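You operate a simulated robot arm through the tools that you are given. There is no shell and no other tool. Be economical: measure what you need, move in short steps, check, and stop when the job is done.

Carry out the task below with a simulated robot arm. There is one attempt and no reset: what you move stays moved.

Task
Push the right door of the blue cupboard shut. Open the upper drawer of the grey bench, fetch the green steel pot and set it in the inside of the upper drawer of the grey bench, then shut the drawer. Take the grey cap tray and leave it on the top of the side table. Fetch the white jar and set it on the top of the long steel bench. Fetch the red tin and set it on the left stand top. Open the low drawer, take the rubber buffer and leave it in the inside of the low drawer and shut the drawer again. The order is free. Set down upright: green steel pot, white jar.

The check looks at the end state, three seconds after you hand in, the way a careful person would. Anything else that was tipped, shoved, dropped, spilled or broken makes it a failure. Lids that push on must go on centred and level and be pressed home; caps that screw on are set level and turned clockwise until they are tight.

Robot
A 7-joint arm with a vacuum gripper on a trunk, on a base that drives. Base frame: it is fixed to the floor where the robot stands at the start and does not move with it; the origin is under the middle of the robot, x ahead of it, y to its left, z up. Lengths are in m, angles in rad, forces in N, time in s.
With the tool pointing down near the work surface it reaches from about 0.1 to 0.64 m from the robot's upright axis, wherever it stands. Its first joint turns from -2.007 to 2.007 rad. Places, roughly: green steel pot (7x7x9 cm) [0.5, -1.7, 0.9]; grey cap tray (11x10x4 cm) [-1.5, -1.4, 0.9]; inside of the low drawer [0.9, 6.3, 0.2]; inside of the upper drawer of the grey bench [0.6, -0.8, 0.6]; left stand top [-3.9, 3.6, 0.8]; low drawer [0.9, 6.2, 0.2]; red tin (8x8x5 cm) [0.1, 6.4, 0.9]; right door of the blue cupboard [0.6, -0.1, 0.9]; rubber buffer (7x7x5 cm) [0.3, 6.4, 0.9]; top of the long steel bench [-7.2, 1.9, 0.8]; top of the side table [-0.8, -0.5, 0.9]; upper drawer of the grey bench [0.5, -0.8, 0.7]; white jar (8x8x9 cm) [-3.9, 3.5, 0.8]. Payload 2.55 kg.
Tool frame: the origin (TCP) lies in the middle of the cups' lips, and z points out of the cups. The gripper has 1 cup of 0.044 m across, covering 0.044 by 0.044 m (tool x, y); the bellows give 0.02 m. With the vacuum on, a cup seals on a smooth face that it is pressed against (1 to 4 N); it does not hold porous or soft things. The pull reaches 55 N.
Orientation is that of the tool frame in the base frame, as a unit quaternion [x, y, z, w]. With the cups facing straight down, the tool's x points along the base's -x, its y along +y and its z along -z.

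Tools
- The arm moves only by the tool play_rows. Its argument "increments" is a list of rows, each a list of 7 numbers: the shift along the tool's x, y, z in cm, then the turn, a rotation vector about the tool's x, y, z in rad, then the vacuum: 1 switches it on, 0 off. In form: [[tx, ty, tz, wx, wy, wz, suction], ...]. A call has 1 to 10 rows; each row shifts and turns the commanded pose from where the row before left it, along the tool's axes as they then stand. A row lasts 0.2 s, in which the tool goes at most 0.05 m and 0.15 rad; a call with a longer step from one row to the next is refused whole, and so is a gripper value outside its range. A pose out of reach is approached as far as the arm can. The call stops where the force on the tool passes 40 N (or 10 N more than at its start, if that is more) or the arm is blocked; 0.2 s more then pass. The pull builds up within a second once a cup has sealed. Time passes only in rows, and 0.2 s behind the last, so rows that do not move give it time. The reply holds the time, the measured pose of the TCP, the force on the tool along the base axes and the pull of the vacuum, in the units named above and with some noise, with the torque about the TCP (base axes, N m) and any sound that the robot's microphone picked up.
- Cameras (640 x 400 px; columns grow to the right, rows downward): "scene" is now at [-0.0432, 0.1092, 1.7918]; the picture's right is [-0.97, -0.24, -0.00], its down [-0.20, 0.82, -0.54] and it looks along [0.13, -0.52, -0.84] (base axes); focal length 252 px, centre (320, 200). "wrist" rides on the gripper at [0.081, 0.006, -0.173] in the tool frame; the picture's right is [-0.08, 1.00, 0.00], its down [-0.89, -0.07, -0.45] and it looks along [-0.44, -0.04, 0.90] (tool axes); focal length 256 px, centre (320, 200). There is no depth. A picture from a camera that has moved, and an enlarged one, comes with that camera's place and axes in the base frame and with its lens.
- capture(camera): a new picture of that camera. It takes no simulated time.
- slide_trunk(by): slides the trunk up (or, below 0, down) by that many m; the arm and the scene camera ride with it, the base frame stays. It gives what a move gives, with no picture.
- base_move(legs): drives the robot by 1 to 6 legs, each [ahead, left, turn to the left] in m, m and rad, along the robot's own axes; the way and the turn of a leg run together, so that a leg with both is an arc; at most 1.5 m and 3.142 rad a leg. The arm and the cameras ride along, it lands a little off, and it stops where it bumps. It gives what a move gives.
- turn_head(pan, tilt): turns the head with the scene camera to pan (to the left, within 2.705 rad either way) and tilt (down, from -0.506 to 1.204), counted from straight ahead of the robot. It gives what a move gives.
- inspect(camera, box): a new picture of the part [left, top, right, bottom] of that camera's present view, enlarged. It takes no simulated time.
- job_done(): hands the job in; it is judged then, once.

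Go step by step. Nothing tells you exact positions but the pictures and the camera data: compare them with the known pose of the tool, close in by small moves and look again before you grip or let go. The budget is 217 turns and 218 pictures, counting those below and the enlarged ones. Unless the task says otherwise, let go and move clear before handing in, and close with one line.

The tools are called after "Call:" as a command line: name --pt "numbers of a row" for each row, then --argument value for the rest, lists and objects as JSON in quotes. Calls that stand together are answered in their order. play_rows: Moves the arm, as the interface text tells. Its arguments: {"type":"object","properties":{"increments":{"type":"array"}},"required":["increments"]} The other tools are called the same way: slide_trunk (by) slides the trunk up or down; base_move (legs) drives the base; turn_head (pan, tilt) turns the head that bears the scene camera; capture (camera) takes a picture; inspect (camera, box) takes an enlarged picture of a part of a camera's view; job_done () hands the job in.

At the start:

```text
t: 0.0
ee_pos: [0.038, -0.3943, 1.1293]
tcp_rot: [-0.001, 1.0, 0.001, -0.001]
wrist_force: [-0.3, -0.5, -0.1]
wrist_torque: [-0.03, 0.0, 0.01]
pull: 0.0
trunk travel left (down, up): [-0.9, 0.09]
robot x, y, heading: [-0.0013, 0.0026, -0.003]
head pan, tilt: [-1.332, 1.002]
```

scene: 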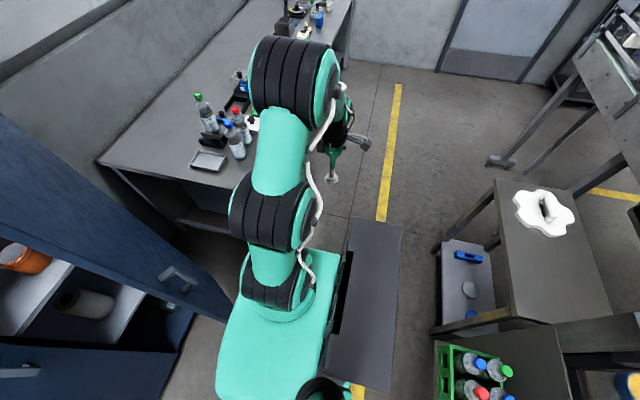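
wrist: 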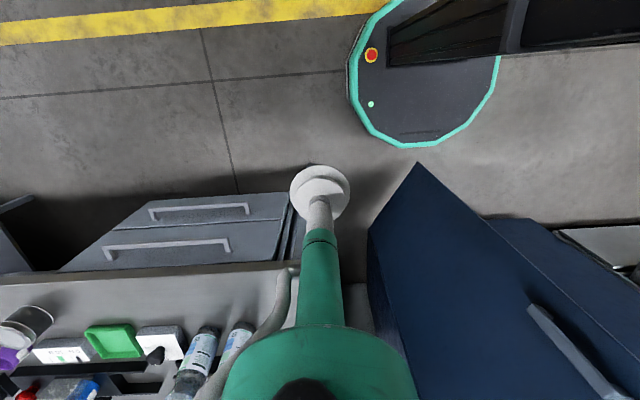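

I see the grey bench with drawers to the right and the open blue cupboard door ahead. I look around first.

Call:
turn_head --pan 0 --tilt 0.7

Call:
capture --camera "scene"

Call:
turn_head --pan -0.9 --tilt 0.6

Call:
capture --camera "scene"

Call:
turn_head --pan -2.4 --tilt 0.6

Call:
capture --camera "scene"

```text
t: 1.5
ee_pos: [0.0407, -0.3943, 1.1291]
tcp_rot: [0.001, 1.0, 0.0, 0.0]
wrist_force: [-0.5, -0.2, -0.6]
wrist_torque: [-0.02, 0.01, 0.01]
pull: 0.1
trunk travel left (down, up): [-0.9, 0.09]
robot x, y, heading: [0.0036, -0.0032, -0.006]
head pan, tilt: [0.0, 0.7]
```

```text
215 pictures are left
camera scene: at [0.0253, 0.1767, 1.8153], right [0.0, -1.0, 0.0], down [-0.64, 0.0, -0.76], along [0.76, 0.0, -0.64], focal length 252 px, centre (320, 200)
```

scene: 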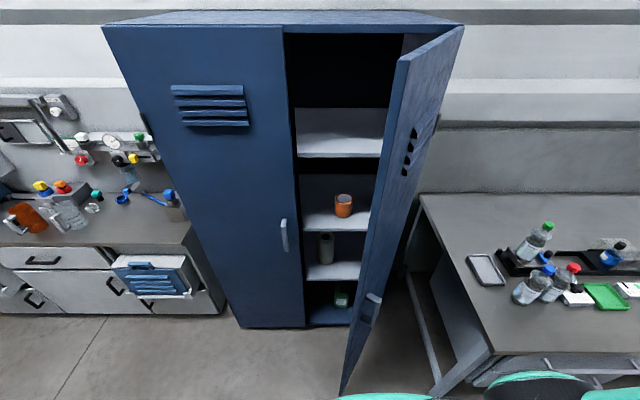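

```text
t: 2.7
ee_pos: [0.0388, -0.3936, 1.1297]
tcp_rot: [0.001, 1.0, 0.0, 0.001]
wrist_force: [-1.1, 1.0, 0.4]
wrist_torque: [0.03, 0.02, -0.04]
pull: 0.1
trunk travel left (down, up): [-0.9, 0.09]
robot x, y, heading: [-0.0001, -0.0033, -0.001]
head pan, tilt: [-0.901, 0.6]
```

```text
214 pictures are left
camera scene: at [-0.0047, 0.1076, 1.8239], right [-0.78, -0.62, 0.0], down [-0.35, 0.44, -0.83], along [0.51, -0.65, -0.56], focal length 252 px, centre (320, 200)
```

scene: 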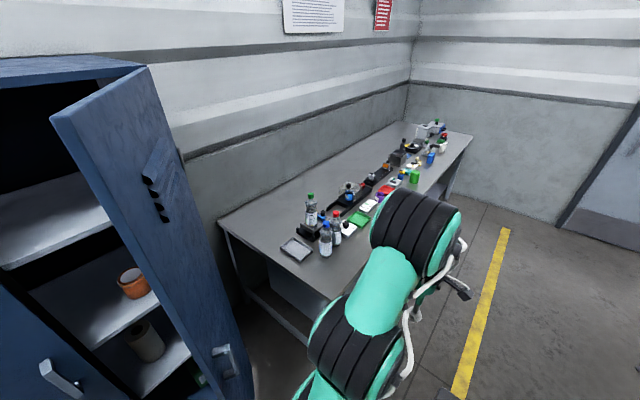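

```text
t: 4.3
ee_pos: [0.0388, -0.3933, 1.1297]
tcp_rot: [0.0, 1.0, 0.001, -0.001]
wrist_force: [-1.3, 0.7, -0.2]
wrist_torque: [-0.01, 0.0, 0.02]
pull: 0.1
trunk travel left (down, up): [-0.9, 0.09]
robot x, y, heading: [-0.0011, 0.0017, -0.007]
head pan, tilt: [-2.4, 0.6]
```

```text
213 pictures are left
camera scene: at [-0.1248, 0.117, 1.8239], right [-0.68, 0.74, 0.0], down [0.42, 0.38, -0.83], along [-0.61, -0.56, -0.56], focal length 252 px, centre (320, 200)
```

scene: 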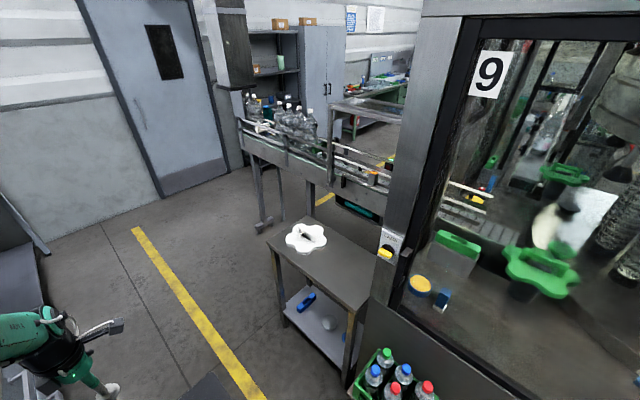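

The right door of the cupboard is open about 57° with its outer face toward me; bench drawers face -x to my right. I look at the remaining surroundings behind and left.

Call:
turn_head --pan -2.2 --tilt 1.1

Call:
capture --camera "scene"

Call:
turn_head --pan 2.4 --tilt 0.6

Call:
capture --camera "scene"

Call:
turn_head --pan 1.3 --tilt 0.5

Call:
capture --camera "scene"

```text
t: 5.2
ee_pos: [0.0404, -0.394, 1.1291]
tcp_rot: [0.0, 1.0, 0.0, 0.0]
wrist_force: [0.0, 0.6, -0.7]
wrist_torque: [0.03, 0.02, 0.02]
pull: 0.1
trunk travel left (down, up): [-0.9, 0.09]
robot x, y, heading: [0.0007, -0.0004, -0.001]
head pan, tilt: [-2.201, 1.1]
```

```text
212 pictures are left
camera scene: at [-0.097, 0.1257, 1.7853], right [-0.81, 0.59, 0.0], down [0.53, 0.72, -0.45], along [-0.27, -0.37, -0.89], focal length 252 px, centre (320, 200)
```

scene: 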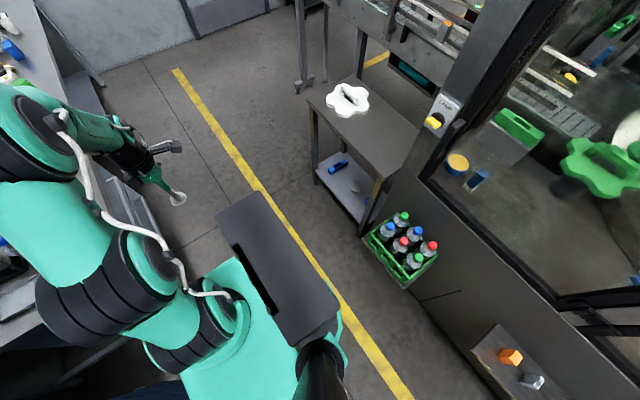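

```text
t: 8.9
ee_pos: [0.039, -0.3937, 1.1286]
tcp_rot: [0.0, 1.0, 0.001, 0.0]
wrist_force: [0.3, -0.6, -0.7]
wrist_torque: [0.0, 0.01, 0.01]
pull: 0.3
trunk travel left (down, up): [-0.9, 0.09]
robot x, y, heading: [-0.0032, 0.0023, 0.003]
head pan, tilt: [2.4, 0.6]
```

```text
211 pictures are left
camera scene: at [-0.1248, 0.2365, 1.8239], right [0.68, 0.74, 0.0], down [0.42, -0.38, -0.83], along [-0.61, 0.56, -0.56], focal length 252 px, centre (320, 200)
```

scene: 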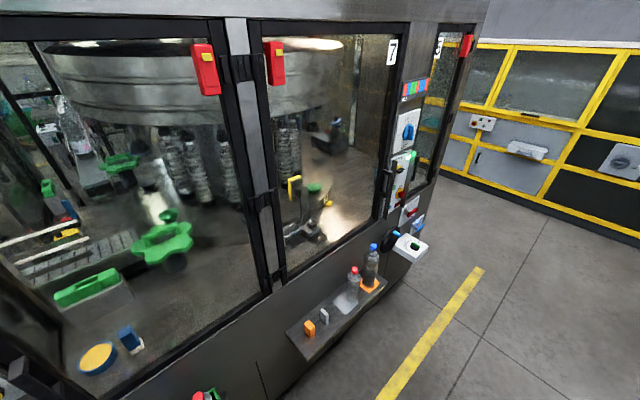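

```text
t: 10.2
ee_pos: [0.0394, -0.3934, 1.1297]
tcp_rot: [0.0, 1.0, -0.001, -0.001]
wrist_force: [0.1, -0.3, 0.0]
wrist_torque: [0.01, 0.0, -0.01]
pull: 0.2
trunk travel left (down, up): [-0.9, 0.09]
robot x, y, heading: [-0.0005, 0.0036, 0.004]
head pan, tilt: [1.3, 0.499]
```

```text
210 pictures are left
camera scene: at [-0.0355, 0.2645, 1.833], right [0.96, -0.27, 0.0], down [-0.13, -0.46, -0.88], along [0.23, 0.85, -0.48], focal length 252 px, centre (320, 200)
```

scene: 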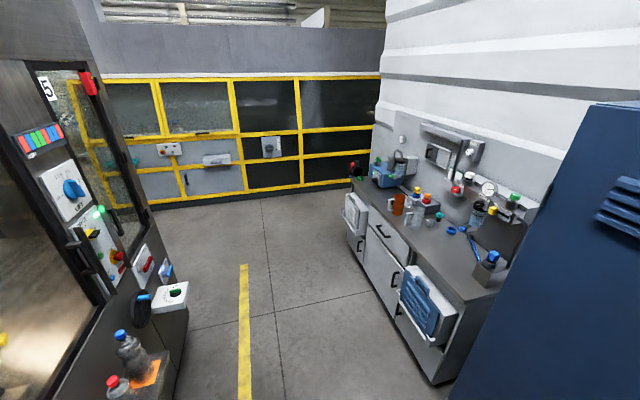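

The dark plate is part of the robot; a crate stands close behind. I shift the base a little right and then bring the tool in front of the door's outer face.

Call:
base_move --legs '[[0, -0.2, 0]]'

Call:
turn_head --pan 0 --tilt 0.9

Call:
play_rows --pt "-3 3 0 0 0 0 0" --pt "-3 3 0 0 0 0 0" --pt "-3 3 0 0 0 0 0" --pt "-3 3 0 0 0 0 0" --pt "-3 3 0 0 0 0 0" --pt "-3 3 0 0 0 0 0" --pt "-3 3 0 0 0 0 0" --pt "-3 3 0 0 0 0 0" --pt "-3 3 0 0 0 0 0" --pt "-3 3 0 0 0 0 0"

Call:
capture --camera "scene"

Call:
capture --camera "wrist"

```text
t: 11.8
ee_pos: [0.0375, -0.5945, 1.1297]
tcp_rot: [0.0, 1.0, 0.0, 0.0]
wrist_force: [0.6, 0.3, 0.8]
wrist_torque: [0.04, 0.02, -0.01]
pull: 0.0
trunk travel left (down, up): [-0.9, 0.09]
robot x, y, heading: [-0.0022, -0.2018, -0.002]
head pan, tilt: [1.3, 0.499]
```

```text
t: 13.3
ee_pos: [0.038, -0.5952, 1.1296]
tcp_rot: [0.0, 1.0, 0.0, -0.001]
wrist_force: [1.0, -0.8, 0.8]
wrist_torque: [0.01, 0.0, -0.01]
pull: 0.1
trunk travel left (down, up): [-0.9, 0.09]
robot x, y, heading: [0.0007, -0.2006, -0.002]
head pan, tilt: [0.0, 0.901]
```

```text
t: 15.5
ee_pos: [0.3405, -0.2926, 1.129]
tcp_rot: [0.001, 1.0, 0.0, -0.001]
wrist_force: [1.0, -0.7, 0.3]
wrist_torque: [0.0, 0.02, -0.02]
pull: 0.2
trunk travel left (down, up): [-0.9, 0.09]
robot x, y, heading: [-0.002, -0.2016, -0.001]
head pan, tilt: [0.0, 0.901]
```

```text
209 pictures are left
camera scene: at [0.0175, -0.0232, 1.799], right [0.0, -1.0, 0.0], down [-0.78, 0.0, -0.62], along [0.62, 0.0, -0.78], focal length 252 px, centre (320, 200)
```

scene: 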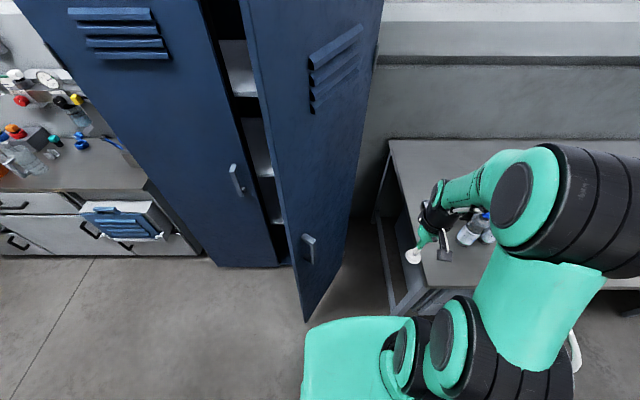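

```text
208 pictures are left
camera wrist: at [0.2589, -0.2875, 1.3011], right [0.08, 1.0, 0.0], down [0.89, -0.07, 0.44], along [0.44, -0.04, -0.9], focal length 256 px, centre (320, 200)
```

wrist: 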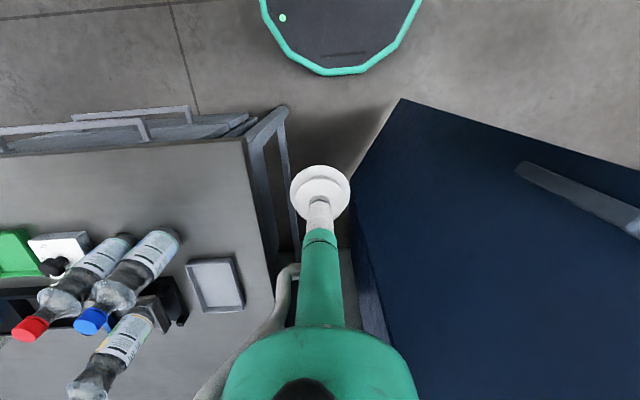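

The tool is outside the door's outer face at the free-edge side. I move up to it and start pushing.

Call:
play_rows --pt "-2 4.4 0 0 0 0 0" --pt "-2 4.4 0 0 0 0 0" --pt "-2 4.4 0 0 0 0 0" --pt "-2 4.4 0 0 0 0 0" --pt "-2 4.2 0 0 0 0 0" --pt "-1.7 2.5 0 0 0 0 0" --pt "-1.7 2.5 0 0 0 0 0" --pt "-2 2.4 0 0 0 0 0" --pt "-2.2 2.2 0 0 0 0 0" --pt "-2.2 2 0 0 0 0 0"

Call:
capture --camera "scene"

```text
t: 17.7
ee_pos: [0.5314, 0.036, 1.1212]
tcp_rot: [0.001, 1.0, -0.001, -0.001]
wrist_force: [-0.8, 0.4, -1.0]
wrist_torque: [-0.01, -0.08, 0.0]
pull: 0.1
out of reach, approached as far as the arm can: row 10
trunk travel left (down, up): [-0.9, 0.09]
robot x, y, heading: [0.001, -0.2012, 0.007]
head pan, tilt: [0.0, 0.901]
```

```text
207 pictures are left
camera scene: at [0.0187, -0.0222, 1.7991], right [0.0, -1.0, 0.0], down [-0.78, 0.0, -0.62], along [0.62, 0.0, -0.78], focal length 252 px, centre (320, 200)
```

scene: 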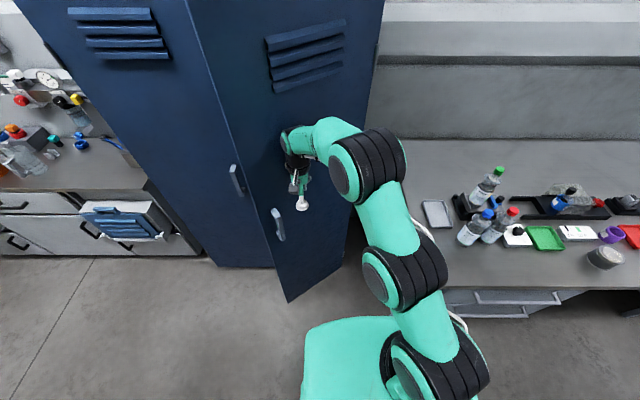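

The door swings along easily. I drive ahead with the arm out to push it on.

Call:
base_move --legs '[[0.08, 0.06, 0], [0.1, 0.04, 0]]'

Call:
capture --camera "scene"

```text
t: 19.6
ee_pos: [0.7102, 0.1356, 1.1234]
tcp_rot: [0.001, 1.0, 0.0, 0.001]
wrist_force: [-1.0, 1.1, -1.1]
wrist_torque: [-0.02, 0.01, 0.01]
pull: 0.1
trunk travel left (down, up): [-0.9, 0.09]
robot x, y, heading: [0.1793, -0.0987, -0.002]
head pan, tilt: [0.0, 0.901]
```

```text
206 pictures are left
camera scene: at [0.1966, 0.076, 1.7991], right [0.0, -1.0, 0.0], down [-0.78, 0.0, -0.62], along [0.62, 0.0, -0.78], focal length 252 px, centre (320, 200)
```

scene: 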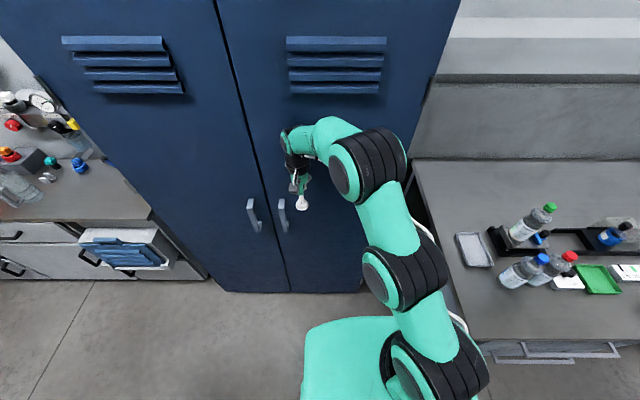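

The door looks nearly shut. I press a bit more until it stops.

Call:
base_move --legs '[[0.03, 0.0, 0]]'

Call:
inspect --camera "scene" --box '[180, 0, 480, 300]'

```text
t: 20.4
ee_pos: [0.7106, 0.135, 1.124]
tcp_rot: [0.001, 1.0, -0.001, -0.005]
wrist_force: [-21.4, -2.6, 10.7]
wrist_torque: [0.43, -3.99, -0.52]
pull: 0.1
trunk travel left (down, up): [-0.9, 0.09]
robot x, y, heading: [0.195, -0.1034, 0.006]
head pan, tilt: [0.0, 0.901]
stopped in leg 1: the robot was blocked; the commanded pose is now the measured one
```

```text
1.33 times, centred on (330, 150) of scene
camera zoom: at [0.2, 0.0736, 1.7994], right [0.0, -1.0, 0.0], down [-0.78, 0.0, -0.62], along [0.62, 0.0, -0.78], focal length 335 px, centre (307, 267)
```

zoom: 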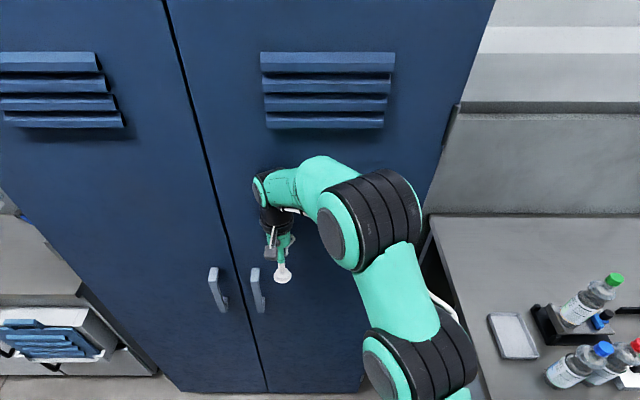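

The door is shut. I back off and go stand in front of the bench drawers.

Call:
base_move --legs '[[-0.22, 0, 0], [0, -0.65, 0]]'

Call:
turn_head --pan -0.1 --tilt 1.1

Call:
capture --camera "scene"

Call:
capture --camera "wrist"

```text
t: 25.3
ee_pos: [0.499, -0.5098, 1.1207]
tcp_rot: [-0.001, 1.0, -0.003, -0.008]
wrist_force: [-0.8, 0.4, 0.3]
wrist_torque: [0.0, 0.02, 0.0]
pull: 0.0
trunk travel left (down, up): [-0.9, 0.09]
robot x, y, heading: [-0.0275, -0.7494, 0.002]
head pan, tilt: [0.0, 0.901]
```

```text
t: 26.0
ee_pos: [0.4991, -0.508, 1.1217]
tcp_rot: [-0.002, 1.0, -0.003, -0.008]
wrist_force: [0.5, 0.7, -0.9]
wrist_torque: [0.02, -0.02, 0.01]
pull: 0.0
trunk travel left (down, up): [-0.9, 0.09]
robot x, y, heading: [-0.0266, -0.7457, 0.001]
head pan, tilt: [-0.099, 1.1]
```

```text
204 pictures are left
camera scene: at [-0.0214, -0.5759, 1.7853], right [-0.1, -1.0, 0.0], down [-0.89, 0.09, -0.45], along [0.45, -0.04, -0.89], focal length 252 px, centre (320, 200)
```

scene: 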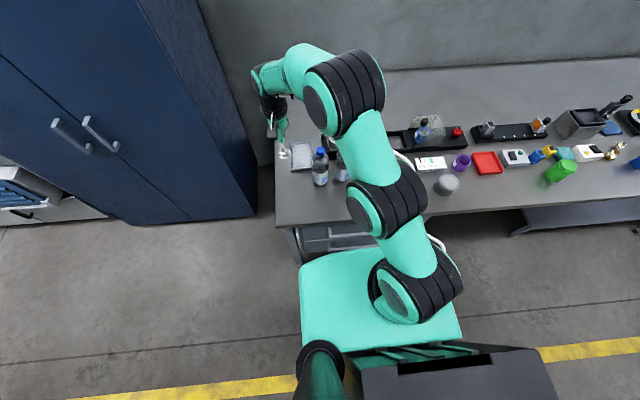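

```text
203 pictures are left
camera wrist: at [0.4204, -0.5023, 1.2944], right [0.08, 1.0, -0.01], down [0.9, -0.07, 0.43], along [0.43, -0.04, -0.9], focal length 256 px, centre (320, 200)
```

wrist: 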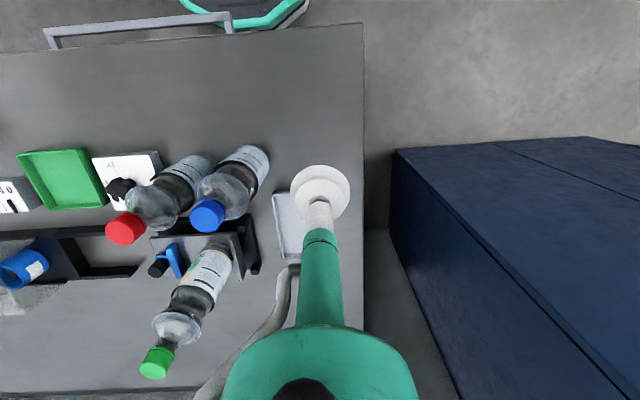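

I see bottles on the bench, so I retract the arm first, then move to a spot right of the drawers and look at them.

Call:
play_rows --pt "4.5 0 0 0 0 0 0" --pt "4.5 0 0 0 0 0 0" --pt "4.5 0 0 0 0 0 0" --pt "4.5 0 0 0 0 0 0" --pt "4.5 0 0 0 0 0 0" --pt "2 0 0 0 0 0 0"

Call:
base_move --legs '[[-0.22, 0, 0], [-0.15, -0.36, 0]]'

Call:
turn_head --pan 0.3 --tilt 0.9

Call:
capture --camera "scene"

Call:
turn_head --pan -0.8 --tilt 0.7

Call:
capture --camera "scene"

Call:
turn_head --pan -2.4 --tilt 0.7

Call:
capture --camera "scene"

```text
t: 27.4
ee_pos: [0.2539, -0.509, 1.1249]
tcp_rot: [0.0, 1.0, -0.001, -0.007]
wrist_force: [0.6, 0.2, -0.7]
wrist_torque: [-0.01, 0.02, 0.0]
pull: 0.1
trunk travel left (down, up): [-0.9, 0.09]
robot x, y, heading: [-0.0247, -0.7455, -0.003]
head pan, tilt: [-0.099, 1.1]
```

```text
t: 31.2
ee_pos: [-0.1174, -0.8696, 1.1246]
tcp_rot: [0.0, 1.0, -0.003, -0.007]
wrist_force: [0.6, -0.5, 0.4]
wrist_torque: [0.0, 0.01, 0.02]
pull: 0.1
trunk travel left (down, up): [-0.9, 0.09]
robot x, y, heading: [-0.3988, -1.1038, 0.003]
head pan, tilt: [-0.099, 1.1]
```

```text
t: 32.0
ee_pos: [-0.1166, -0.869, 1.1236]
tcp_rot: [-0.001, 1.0, -0.003, -0.007]
wrist_force: [-0.2, 0.2, -0.2]
wrist_torque: [0.0, 0.02, 0.03]
pull: 0.1
trunk travel left (down, up): [-0.9, 0.09]
robot x, y, heading: [-0.3975, -1.1038, -0.003]
head pan, tilt: [0.3, 0.901]
```

```text
202 pictures are left
camera scene: at [-0.3838, -0.9061, 1.799], right [0.3, -0.95, 0.0], down [-0.75, -0.23, -0.62], along [0.59, 0.18, -0.78], focal length 252 px, centre (320, 200)
```

scene: 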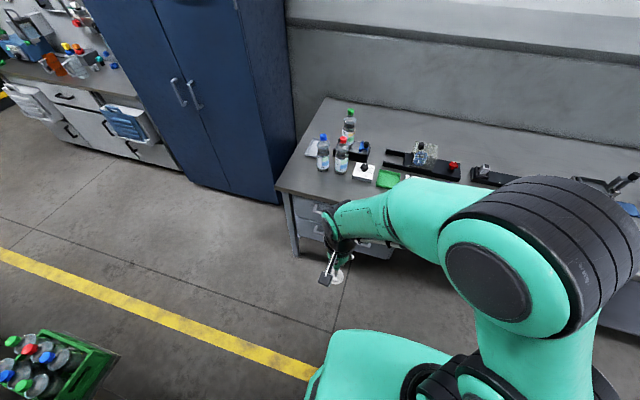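

```text
t: 33.4
ee_pos: [-0.1172, -0.869, 1.1249]
tcp_rot: [-0.001, 1.0, -0.003, -0.007]
wrist_force: [0.1, -0.6, 0.6]
wrist_torque: [0.01, 0.01, -0.01]
pull: 0.0
trunk travel left (down, up): [-0.9, 0.09]
robot x, y, heading: [-0.3934, -1.1066, 0.006]
head pan, tilt: [-0.799, 0.7]
```

```text
201 pictures are left
camera scene: at [-0.3965, -0.9895, 1.8153], right [-0.71, -0.7, 0.0], down [-0.45, 0.46, -0.76], along [0.54, -0.55, -0.64], focal length 252 px, centre (320, 200)
```

scene: 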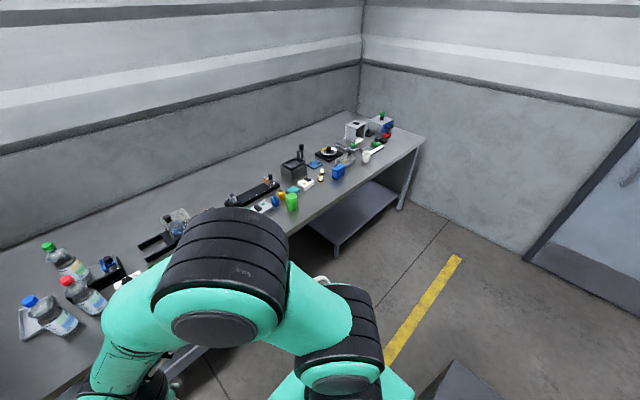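

```text
t: 35.0
ee_pos: [-0.1171, -0.8691, 1.1254]
tcp_rot: [-0.001, 1.0, -0.003, -0.008]
wrist_force: [-1.5, -0.9, 0.1]
wrist_torque: [0.01, 0.0, 0.01]
pull: 0.0
trunk travel left (down, up): [-0.9, 0.09]
robot x, y, heading: [-0.3966, -1.1055, 0.002]
head pan, tilt: [-2.4, 0.7]
```

```text
200 pictures are left
camera scene: at [-0.5184, -0.9864, 1.8153], right [-0.68, 0.74, 0.0], down [0.47, 0.44, -0.77], along [-0.56, -0.52, -0.64], focal length 252 px, centre (320, 200)
```

scene: 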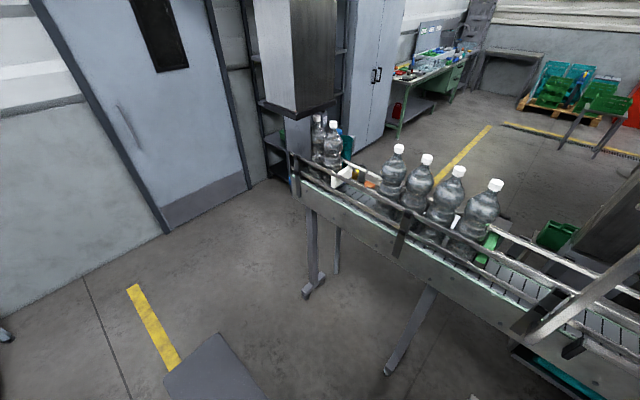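

Grey cap tray must be on the conveyor, pot on the bench further right. I tip the tool to horizontal, pointing +x, for the drawer.

Call:
play_rows --pt "-3 0 0 0 -0.15 0 0" --pt "-3 0 0 0 -0.15 0 0" --pt "-3 0 0 0 -0.15 0 0" --pt "0 0 0 0 -0.15 0 0" --pt "0 0 0 0 -0.15 0 0" --pt "0 0 0 0 -0.15 0 0" --pt "0 0 0 0 -0.15 0 0" --pt "0 0 0 0 -0.15 0 0" --pt "0 0 0 0 -0.15 0 0" --pt "0 0 0 0 -0.15 0 0"

Call:
turn_head --pan 0.6 --tilt 0.8

Call:
capture --camera "wrist"

Call:
capture --camera "scene"

```text
t: 37.2
ee_pos: [-0.0283, -0.8687, 1.1371]
tcp_rot: [-0.001, 0.881, -0.002, 0.473]
wrist_force: [0.6, -0.4, -0.5]
wrist_torque: [-0.01, 0.01, -0.05]
pull: 0.0
out of reach, approached as far as the arm can: row 8, 9, 10
trunk travel left (down, up): [-0.9, 0.09]
robot x, y, heading: [-0.3918, -1.1051, 0.006]
head pan, tilt: [-2.4, 0.7]
```

```text
t: 39.8
ee_pos: [-0.0284, -0.8687, 1.1364]
tcp_rot: [-0.002, 0.881, -0.001, 0.473]
wrist_force: [0.8, 0.1, 0.4]
wrist_torque: [0.03, -0.04, 0.0]
pull: 0.1
trunk travel left (down, up): [-0.9, 0.09]
robot x, y, heading: [-0.395, -1.1106, 0.001]
head pan, tilt: [0.6, 0.799]
```

```text
199 pictures are left
camera wrist: at [-0.2183, -0.8633, 1.1647], right [0.04, 1.0, 0.06], down [0.12, -0.07, 0.99], along [0.99, -0.03, -0.12], focal length 256 px, centre (320, 200)
```

wrist: 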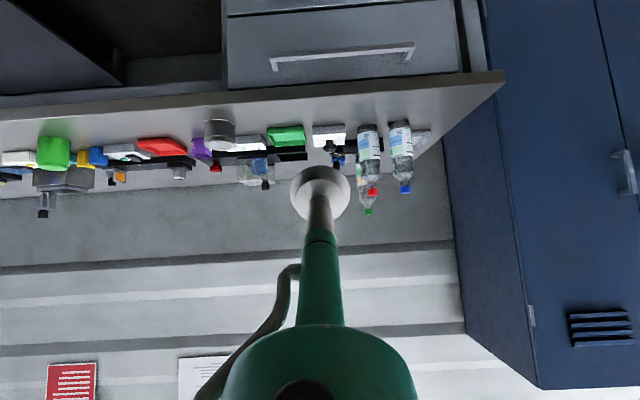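

```text
198 pictures are left
camera scene: at [-0.3895, -0.8831, 1.807], right [0.57, -0.82, 0.0], down [-0.59, -0.41, -0.7], along [0.57, 0.4, -0.72], focal length 252 px, centre (320, 200)
```

scene: 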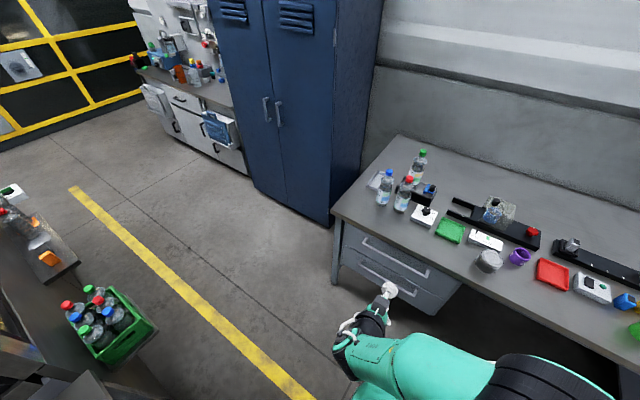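

Upside-down wrist view: upper drawer spans about y −1.08…−0.50, z 0.63…0.80, handle y −0.97…−0.62. I finish levelling the tool and then lower the trunk.

Call:
play_rows --pt "-1.9 -3 2.9 0 -0.146 0 0" --pt "-1.47 -3 3.17 0 -0.146 0 0" --pt "-1.0 -3 3.36 0 -0.146 0 0" --pt "-0.5 -3 3.47 0 -0.146 0 0" --pt "0 -3 0 0 0 0 0"

Call:
slide_trunk --by -0.42

Call:
capture --camera "wrist"

```text
t: 41.0
ee_pos: [0.1338, -0.9944, 1.1118]
tcp_rot: [-0.008, 0.819, -0.006, 0.573]
wrist_force: [0.2, 0.2, 0.1]
wrist_torque: [0.01, -0.01, 0.05]
pull: 0.0
out of reach, approached as far as the arm can: row 1, 2, 3, 4, 5
trunk travel left (down, up): [-0.9, 0.09]
robot x, y, heading: [-0.3969, -1.1086, 0.003]
head pan, tilt: [0.6, 0.799]
```

```text
refused: -0.42 is not a number from -0.4 to 0.4
```

```text
197 pictures are left
camera wrist: at [-0.0567, -0.9894, 1.0948], right [0.02, 1.0, 0.05], down [-0.11, -0.05, 0.99], along [0.99, -0.03, 0.11], focal length 256 px, centre (320, 200)
```

wrist: 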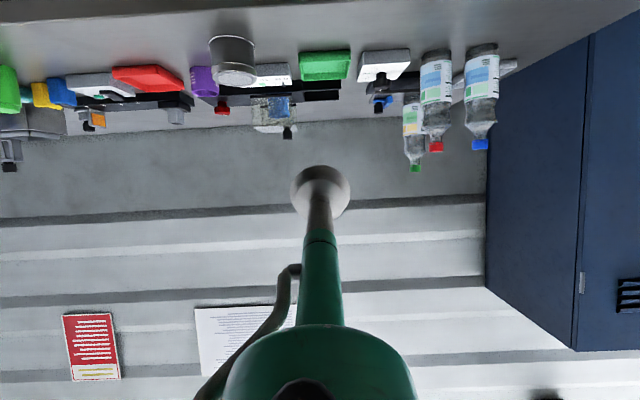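

The tool is still 20° short of level; raising the arm relative to the trunk should help. I lower the trunk and extend up/forward while tilting.

Call:
slide_trunk --by -0.4

Call:
slide_trunk --by -0.2

Call:
play_rows --pt "-4 0 0 0 0 0 0" --pt "-4 0 0 0 0 0 0" --pt "-4 0 0 0 0 0 0" --pt "-4 0 1 0 -0.05 0 0" --pt "-2 0 1 0 -0.1 0 0" --pt "0 0 1 0 -0.1 0 0" --pt "0 0 1 0 -0.1 0 0"

Call:
capture --camera "wrist"

```text
t: 44.9
ee_pos: [0.1351, -0.9924, 0.713]
tcp_rot: [-0.009, 0.819, -0.006, 0.574]
wrist_force: [-0.7, 0.5, -0.1]
wrist_torque: [0.0, -0.01, -0.01]
pull: 0.1
trunk travel left (down, up): [-0.5, 0.49]
robot x, y, heading: [-0.3959, -1.1083, 0.001]
head pan, tilt: [0.6, 0.799]
```

```text
t: 47.0
ee_pos: [0.1357, -0.992, 0.5104]
tcp_rot: [-0.007, 0.82, -0.007, 0.573]
wrist_force: [0.5, -0.7, 0.8]
wrist_torque: [0.0, -0.01, -0.02]
pull: 0.1
trunk travel left (down, up): [-0.3, 0.69]
robot x, y, heading: [-0.3917, -1.1035, 0.001]
head pan, tilt: [0.6, 0.799]
```

```text
t: 48.6
ee_pos: [0.252, -0.9843, 0.6639]
tcp_rot: [-0.009, 0.709, -0.004, 0.705]
wrist_force: [0.2, 0.6, 0.5]
wrist_torque: [-0.01, -0.04, 0.0]
pull: 0.1
out of reach, approached as far as the arm can: row 7
trunk travel left (down, up): [-0.3, 0.69]
robot x, y, heading: [-0.3938, -1.1046, 0.001]
head pan, tilt: [0.6, 0.799]
```

```text
196 pictures are left
camera wrist: at [0.0782, -0.9819, 0.5842], right [-0.01, 1.0, 0.06], down [-0.44, -0.06, 0.9], along [0.9, -0.02, 0.44], focal length 256 px, centre (320, 200)
```

wrist: 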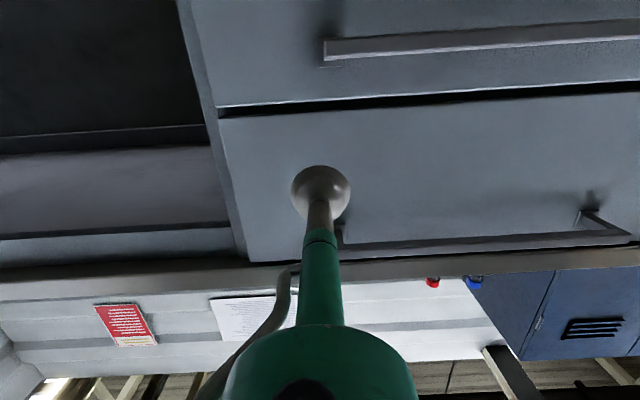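

The tool is level and aimed at the upper drawer front beside its handle. I bring the base ahead with the arm pulled back a bit, for a gentle press.

Call:
play_rows --pt "0 0 -4 0 0 0 0" --pt "0 0 -4 0 0 0 0"

Call:
base_move --legs '[[0.13, 0, 0]]'

Call:
capture --camera "wrist"

```text
t: 49.2
ee_pos: [0.2526, -0.9854, 0.6637]
tcp_rot: [-0.01, 0.71, -0.004, 0.704]
wrist_force: [0.0, -0.5, -0.8]
wrist_torque: [-0.01, 0.04, -0.01]
pull: 0.0
out of reach, approached as far as the arm can: row 1, 2
trunk travel left (down, up): [-0.3, 0.69]
robot x, y, heading: [-0.3956, -1.1071, 0.001]
head pan, tilt: [0.6, 0.799]
```

```text
t: 50.6
ee_pos: [0.3742, -0.9847, 0.6641]
tcp_rot: [-0.01, 0.708, -0.005, 0.707]
wrist_force: [-14.8, -1.3, 5.1]
wrist_torque: [0.0, 0.18, 0.02]
pull: 0.0
trunk travel left (down, up): [-0.3, 0.69]
robot x, y, heading: [-0.2705, -1.1035, -0.001]
head pan, tilt: [0.6, 0.799]
stopped in leg 1: the force on the tool passed its limit at 111 N (the readings are from after the stop); the commanded pose is now the measured one
```

```text
195 pictures are left
camera wrist: at [0.2016, -0.9814, 0.5827], right [-0.01, 1.0, 0.06], down [-0.44, -0.06, 0.89], along [0.9, -0.02, 0.44], focal length 256 px, centre (320, 200)
```

wrist: 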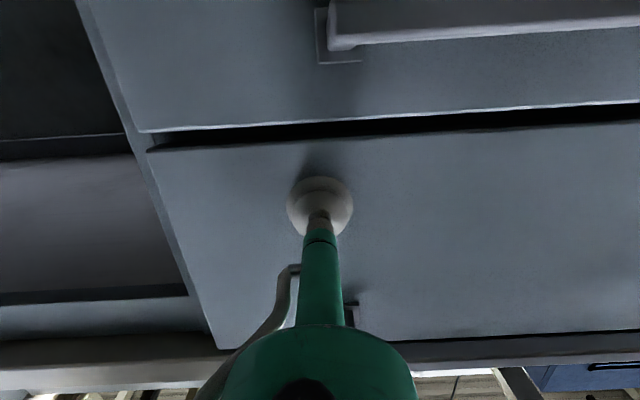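

The base pressed the cup on the drawer front harder than intended, but it is seated. I turn on the vacuum.

Call:
play_rows --pt "0 0 0 0 0 0 1" --pt "0 0 0 0 0 0 1" --pt "0 0 0 0 0 0 1" --pt "0 0 0 0 0 0 1" --pt "0 0 0 0 0 0 1" --pt "0 0 0 0 0 0 1"

```text
t: 52.0
ee_pos: [0.3741, -0.9835, 0.665]
tcp_rot: [-0.01, 0.708, -0.005, 0.706]
wrist_force: [-14.9, 0.5, 3.4]
wrist_torque: [-0.01, 0.13, -0.03]
pull: 55.3
trunk travel left (down, up): [-0.3, 0.69]
robot x, y, heading: [-0.2689, -1.1076, 0.003]
head pan, tilt: [0.6, 0.799]
```

Sealed. I drive backwards to pull the drawer open.

Call:
base_move --legs '[[-0.1, 0, 0], [-0.1, 0, 0], [-0.08, 0, 0]]'

Call:
turn_head --pan 0.5 --tilt 0.8

Call:
capture --camera "scene"

```text
t: 54.6
ee_pos: [0.0956, -0.9838, 0.6641]
tcp_rot: [-0.011, 0.708, -0.005, 0.706]
wrist_force: [-2.8, 21.1, -3.3]
wrist_torque: [0.18, -0.04, -0.68]
pull: 54.7
trunk travel left (down, up): [-0.3, 0.69]
robot x, y, heading: [-0.5476, -1.1068, 0.002]
head pan, tilt: [0.6, 0.799]
```

```text
t: 55.2
ee_pos: [0.0958, -0.9823, 0.6636]
tcp_rot: [-0.011, 0.708, -0.004, 0.706]
wrist_force: [-3.0, 0.9, 2.3]
wrist_torque: [-0.02, -0.01, -0.26]
pull: 55.8
trunk travel left (down, up): [-0.3, 0.69]
robot x, y, heading: [-0.5515, -1.1066, 0.003]
head pan, tilt: [0.499, 0.799]
```

```text
194 pictures are left
camera scene: at [-0.5356, -0.8896, 1.2068], right [0.48, -0.88, 0.0], down [-0.63, -0.35, -0.69], along [0.61, 0.34, -0.72], focal length 252 px, centre (320, 200)
```

scene: 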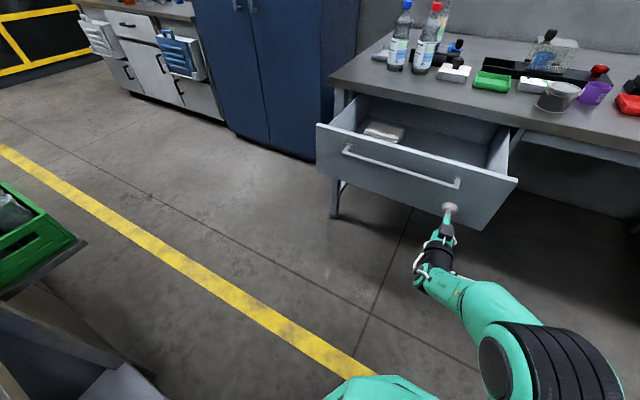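

The drawer is open about 0.28 m. I release and back clear.

Call:
play_rows --pt "0 0 0 0 0 0 0" --pt "0 0 0 0 0 0 0" --pt "0 0 0 0 0 0 0" --pt "0 0 0 0 0 0 0" --pt "0 0 0 0 0 0 0"

Call:
base_move --legs '[[-0.1, -0.1, 0]]'

Call:
slide_trunk --by 0.4

Call:
slide_trunk --by 0.25

Call:
turn_head --pan 0.4 --tilt 0.7

Call:
capture --camera "scene"

```text
t: 56.4
ee_pos: [0.0952, -0.9822, 0.6628]
tcp_rot: [-0.012, 0.708, -0.004, 0.706]
wrist_force: [-0.3, -0.7, -0.4]
wrist_torque: [-0.03, 0.01, 0.04]
pull: 0.0
trunk travel left (down, up): [-0.3, 0.69]
robot x, y, heading: [-0.5514, -1.1061, 0.001]
head pan, tilt: [0.499, 0.799]
```

```text
t: 57.8
ee_pos: [-0.0049, -1.0824, 0.6633]
tcp_rot: [-0.012, 0.708, -0.004, 0.706]
wrist_force: [-0.3, 0.2, -0.4]
wrist_torque: [0.04, -0.01, -0.01]
pull: 0.1
trunk travel left (down, up): [-0.3, 0.69]
robot x, y, heading: [-0.6505, -1.2059, 0.004]
head pan, tilt: [0.499, 0.799]
```

```text
t: 61.6
ee_pos: [-0.0067, -1.085, 1.0663]
tcp_rot: [-0.012, 0.706, -0.003, 0.708]
wrist_force: [-0.1, -0.3, -0.3]
wrist_torque: [0.04, 0.0, 0.04]
pull: 0.0
trunk travel left (down, up): [-0.7, 0.29]
robot x, y, heading: [-0.6525, -1.207, 0.006]
head pan, tilt: [0.499, 0.799]
```

```text
t: 64.2
ee_pos: [-0.007, -1.0835, 1.3157]
tcp_rot: [-0.012, 0.706, -0.004, 0.708]
wrist_force: [-1.0, 0.1, 0.9]
wrist_torque: [0.01, 0.01, 0.0]
pull: 0.1
trunk travel left (down, up): [-0.95, 0.04]
robot x, y, heading: [-0.6503, -1.2042, 0.002]
head pan, tilt: [0.499, 0.799]
```

```text
t: 64.8
ee_pos: [-0.0066, -1.0823, 1.3152]
tcp_rot: [-0.01, 0.706, -0.005, 0.708]
wrist_force: [-0.6, 0.5, 0.1]
wrist_torque: [0.01, -0.04, 0.0]
pull: 0.1
trunk travel left (down, up): [-0.95, 0.04]
robot x, y, heading: [-0.6498, -1.2032, 0.002]
head pan, tilt: [0.4, 0.7]
```

```text
193 pictures are left
camera scene: at [-0.6324, -0.9963, 1.8652], right [0.39, -0.92, 0.0], down [-0.59, -0.25, -0.76], along [0.7, 0.3, -0.64], focal length 252 px, centre (320, 200)
```

scene: 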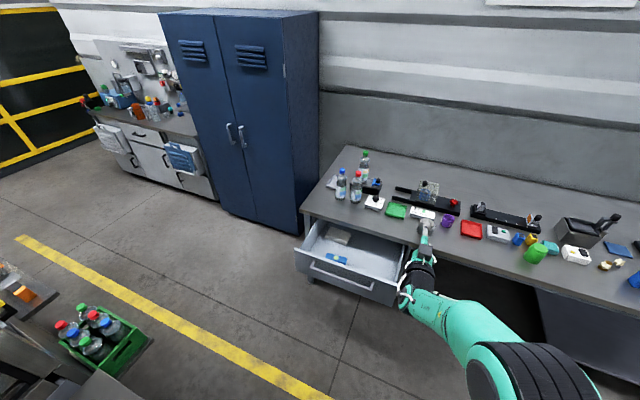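

Drawer's right part is free for the pot. I turn the tool back to pointing down and drive in front of the green pot.

Call:
play_rows --pt "0 0 -1 0 0.15 0 0" --pt "0 0 -1 0 0.15 0 0" --pt "0 0 -1 0 0.15 0 0" --pt "0 0 -1 0 0.15 0 0" --pt "0 0 -1 0 0.15 0 0" --pt "0 0 0 0 0.15 0 0" --pt "0 0 0 0 0.15 0 0" --pt "0 0 0 0 0.15 0 0" --pt "0 0 0 0 0.15 0 0" --pt "0 0 0 0 0.15 0 0"

Call:
play_rows --pt "4 -1 0 0 0.07 0 0" --pt "4 -1 0 0 0 0 0" --pt "4 -1 0 0 0 0 0" --pt "4 0 0 0 0 0 0" --pt "4 0 0 0 0 0 0"

Call:
base_move --legs '[[0.3, -0.5, 0], [0.27, 0, 0]]'

Call:
turn_head --pan -0.1 --tilt 1.1

Call:
capture --camera "scene"

Call:
capture --camera "wrist"

```text
t: 67.0
ee_pos: [-0.085, -1.0941, 1.2778]
tcp_rot: [-0.006, 0.997, -0.006, 0.076]
wrist_force: [0.2, 0.0, -0.6]
wrist_torque: [-0.04, -0.01, -0.02]
pull: 0.1
out of reach, approached as far as the arm can: row 9, 10
trunk travel left (down, up): [-0.95, 0.04]
robot x, y, heading: [-0.6467, -1.2049, 0.005]
head pan, tilt: [0.4, 0.7]
```

```text
t: 68.2
ee_pos: [-0.2974, -1.1285, 1.2503]
tcp_rot: [-0.006, 1.0, -0.01, 0.028]
wrist_force: [-1.3, 0.2, 0.0]
wrist_torque: [0.03, -0.02, 0.02]
pull: 0.0
out of reach, approached as far as the arm can: row 1
trunk travel left (down, up): [-0.95, 0.04]
robot x, y, heading: [-0.6482, -1.2084, 0.003]
head pan, tilt: [0.4, 0.7]
```

```text
t: 73.1
ee_pos: [0.2785, -1.6235, 1.2505]
tcp_rot: [-0.004, 1.0, -0.01, 0.027]
wrist_force: [-0.2, 0.6, -0.5]
wrist_torque: [-0.02, 0.0, -0.01]
pull: 0.1
trunk travel left (down, up): [-0.95, 0.04]
robot x, y, heading: [-0.0803, -1.7016, -0.005]
head pan, tilt: [0.4, 0.7]
```

```text
t: 74.0
ee_pos: [0.2774, -1.6228, 1.2496]
tcp_rot: [-0.004, 1.0, -0.01, 0.027]
wrist_force: [-1.1, 0.2, 0.1]
wrist_torque: [0.01, 0.01, -0.03]
pull: 0.0
trunk travel left (down, up): [-0.95, 0.04]
robot x, y, heading: [-0.0711, -1.6999, -0.0]
head pan, tilt: [-0.099, 1.1]
```

```text
192 pictures are left
camera scene: at [-0.0747, -1.5301, 1.8353], right [-0.1, -1.0, 0.0], down [-0.89, 0.09, -0.45], along [0.45, -0.04, -0.89], focal length 252 px, centre (320, 200)
```

scene: 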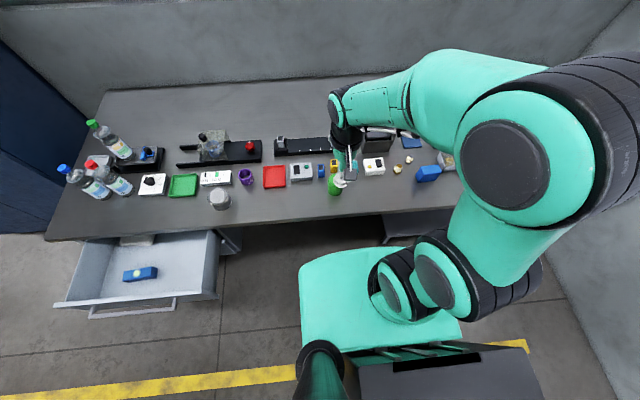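

```text
191 pictures are left
camera wrist: at [0.187, -1.615, 1.4174], right [0.07, 1.0, -0.02], down [0.87, -0.05, 0.49], along [0.49, -0.05, -0.87], focal length 256 px, centre (320, 200)
```

wrist: 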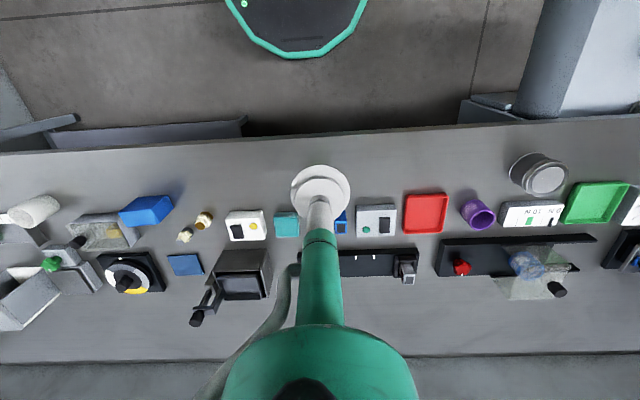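

The pot is hidden under the gripper; I shift the tool aside to see it.

Call:
play_rows --pt "0 4 0 0 0.054 0 0" --pt "0 4 2 0 0 0 0" --pt "0 4 2 0 0 0 0"

Call:
capture --camera "wrist"

Call:
inspect --camera "scene" --box '[280, 130, 400, 220]'

```text
t: 74.8
ee_pos: [0.2786, -1.5032, 1.2072]
tcp_rot: [-0.003, 1.0, -0.012, 0.0]
wrist_force: [-1.0, -0.7, -0.1]
wrist_torque: [-0.02, 0.02, 0.0]
pull: 0.1
trunk travel left (down, up): [-0.95, 0.04]
robot x, y, heading: [-0.0776, -1.6998, -0.003]
head pan, tilt: [-0.099, 1.1]
```

```text
190 pictures are left
camera wrist: at [0.1968, -1.4942, 1.3791], right [0.07, 1.0, -0.02], down [0.89, -0.05, 0.45], along [0.44, -0.05, -0.89], focal length 256 px, centre (320, 200)
```

wrist: 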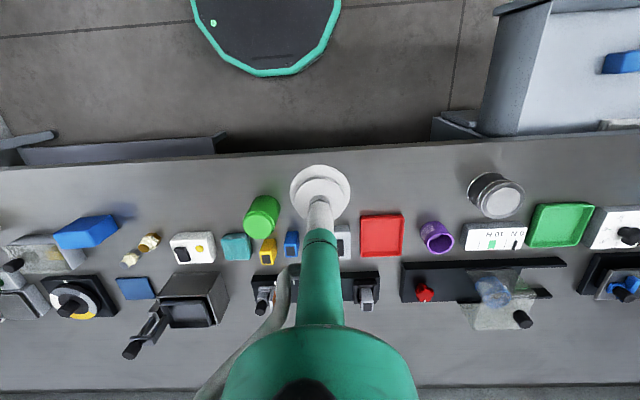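

```text
4.44 times, centred on (340, 175) of scene
camera zoom: at [-0.0731, -1.528, 1.8351], right [-0.1, -1.0, 0.0], down [-0.89, 0.09, -0.45], along [0.45, -0.05, -0.89], focal length 1118 px, centre (231, 311)
```

zoom: 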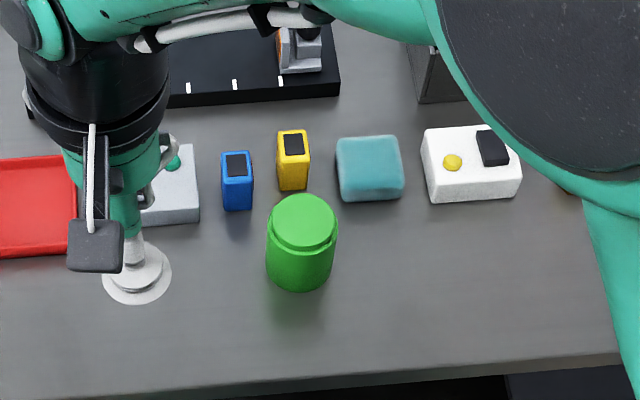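

Call:
inspect --camera "wrist" --box '[210, 160, 330, 280]'

```text
3.33 times, centred on (270, 220) of wrist
camera zoom: at [0.1968, -1.4942, 1.3791], right [0.07, 1.0, -0.02], down [0.89, -0.05, 0.45], along [0.44, -0.05, -0.89], focal length 853 px, centre (487, 133)
```

zoom: 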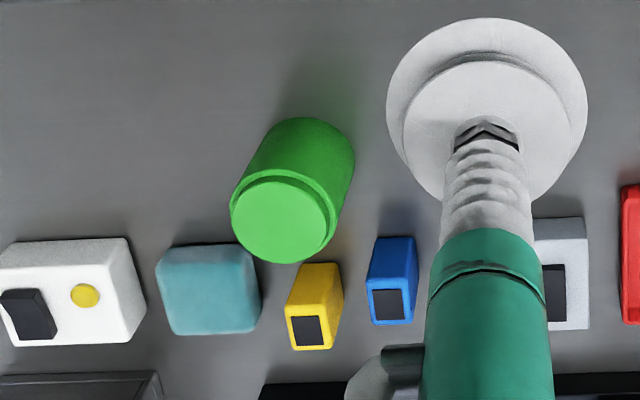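

The pot has a flat closed top at about (0.481, −1.657, 0.915). I move above it and down to just over the lid.

Call:
play_rows --pt "-4 -3.1 0 -0.024 0 0 0" --pt "-4 -3.1 0 0 0 0 0" --pt "-4 -3.1 0 0 0 0 0" --pt "-4 -3.1 2 0 0 0 0" --pt "-4.2 -3 2 0 0 0 0" --pt "0 0 4.5 0 0 0 0" --pt "0 0 4.5 0 0 0 0" --pt "0 0 4.5 0 0 0 0" --pt "0 0 4.5 0 0 0 0"

Call:
capture --camera "wrist"

Call:
inspect --camera "scene" --box '[260, 110, 400, 220]'

```text
refused: row 1 steps farther than a row can; nothing moved
```

```text
187 pictures are left
camera wrist: at [0.1968, -1.4942, 1.3791], right [0.07, 1.0, -0.02], down [0.89, -0.05, 0.45], along [0.44, -0.05, -0.89], focal length 256 px, centre (320, 200)
```

wrist: 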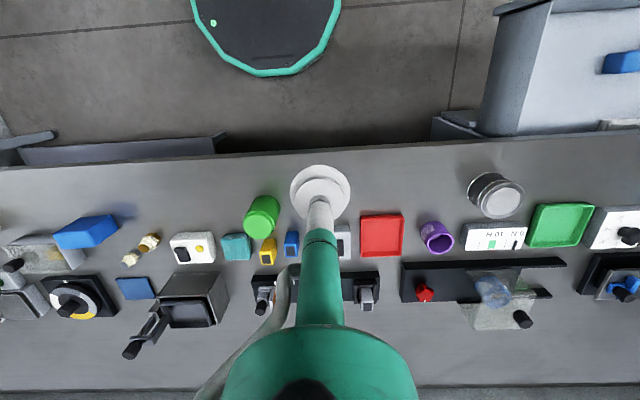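

```text
3.64 times, centred on (330, 165) of scene
camera zoom: at [-0.0731, -1.528, 1.8351], right [-0.1, -1.0, 0.0], down [-0.89, 0.09, -0.45], along [0.45, -0.05, -0.89], focal length 914 px, centre (284, 327)
```

zoom: 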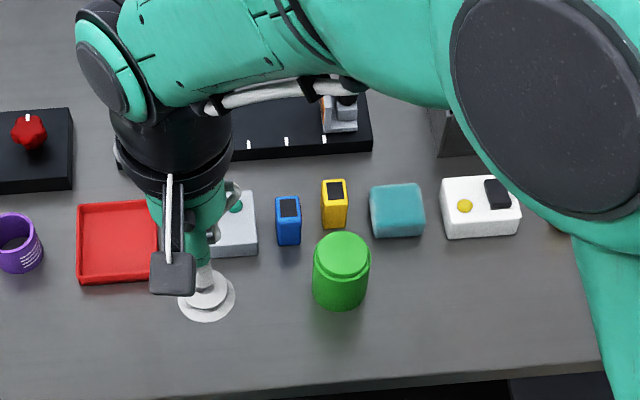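

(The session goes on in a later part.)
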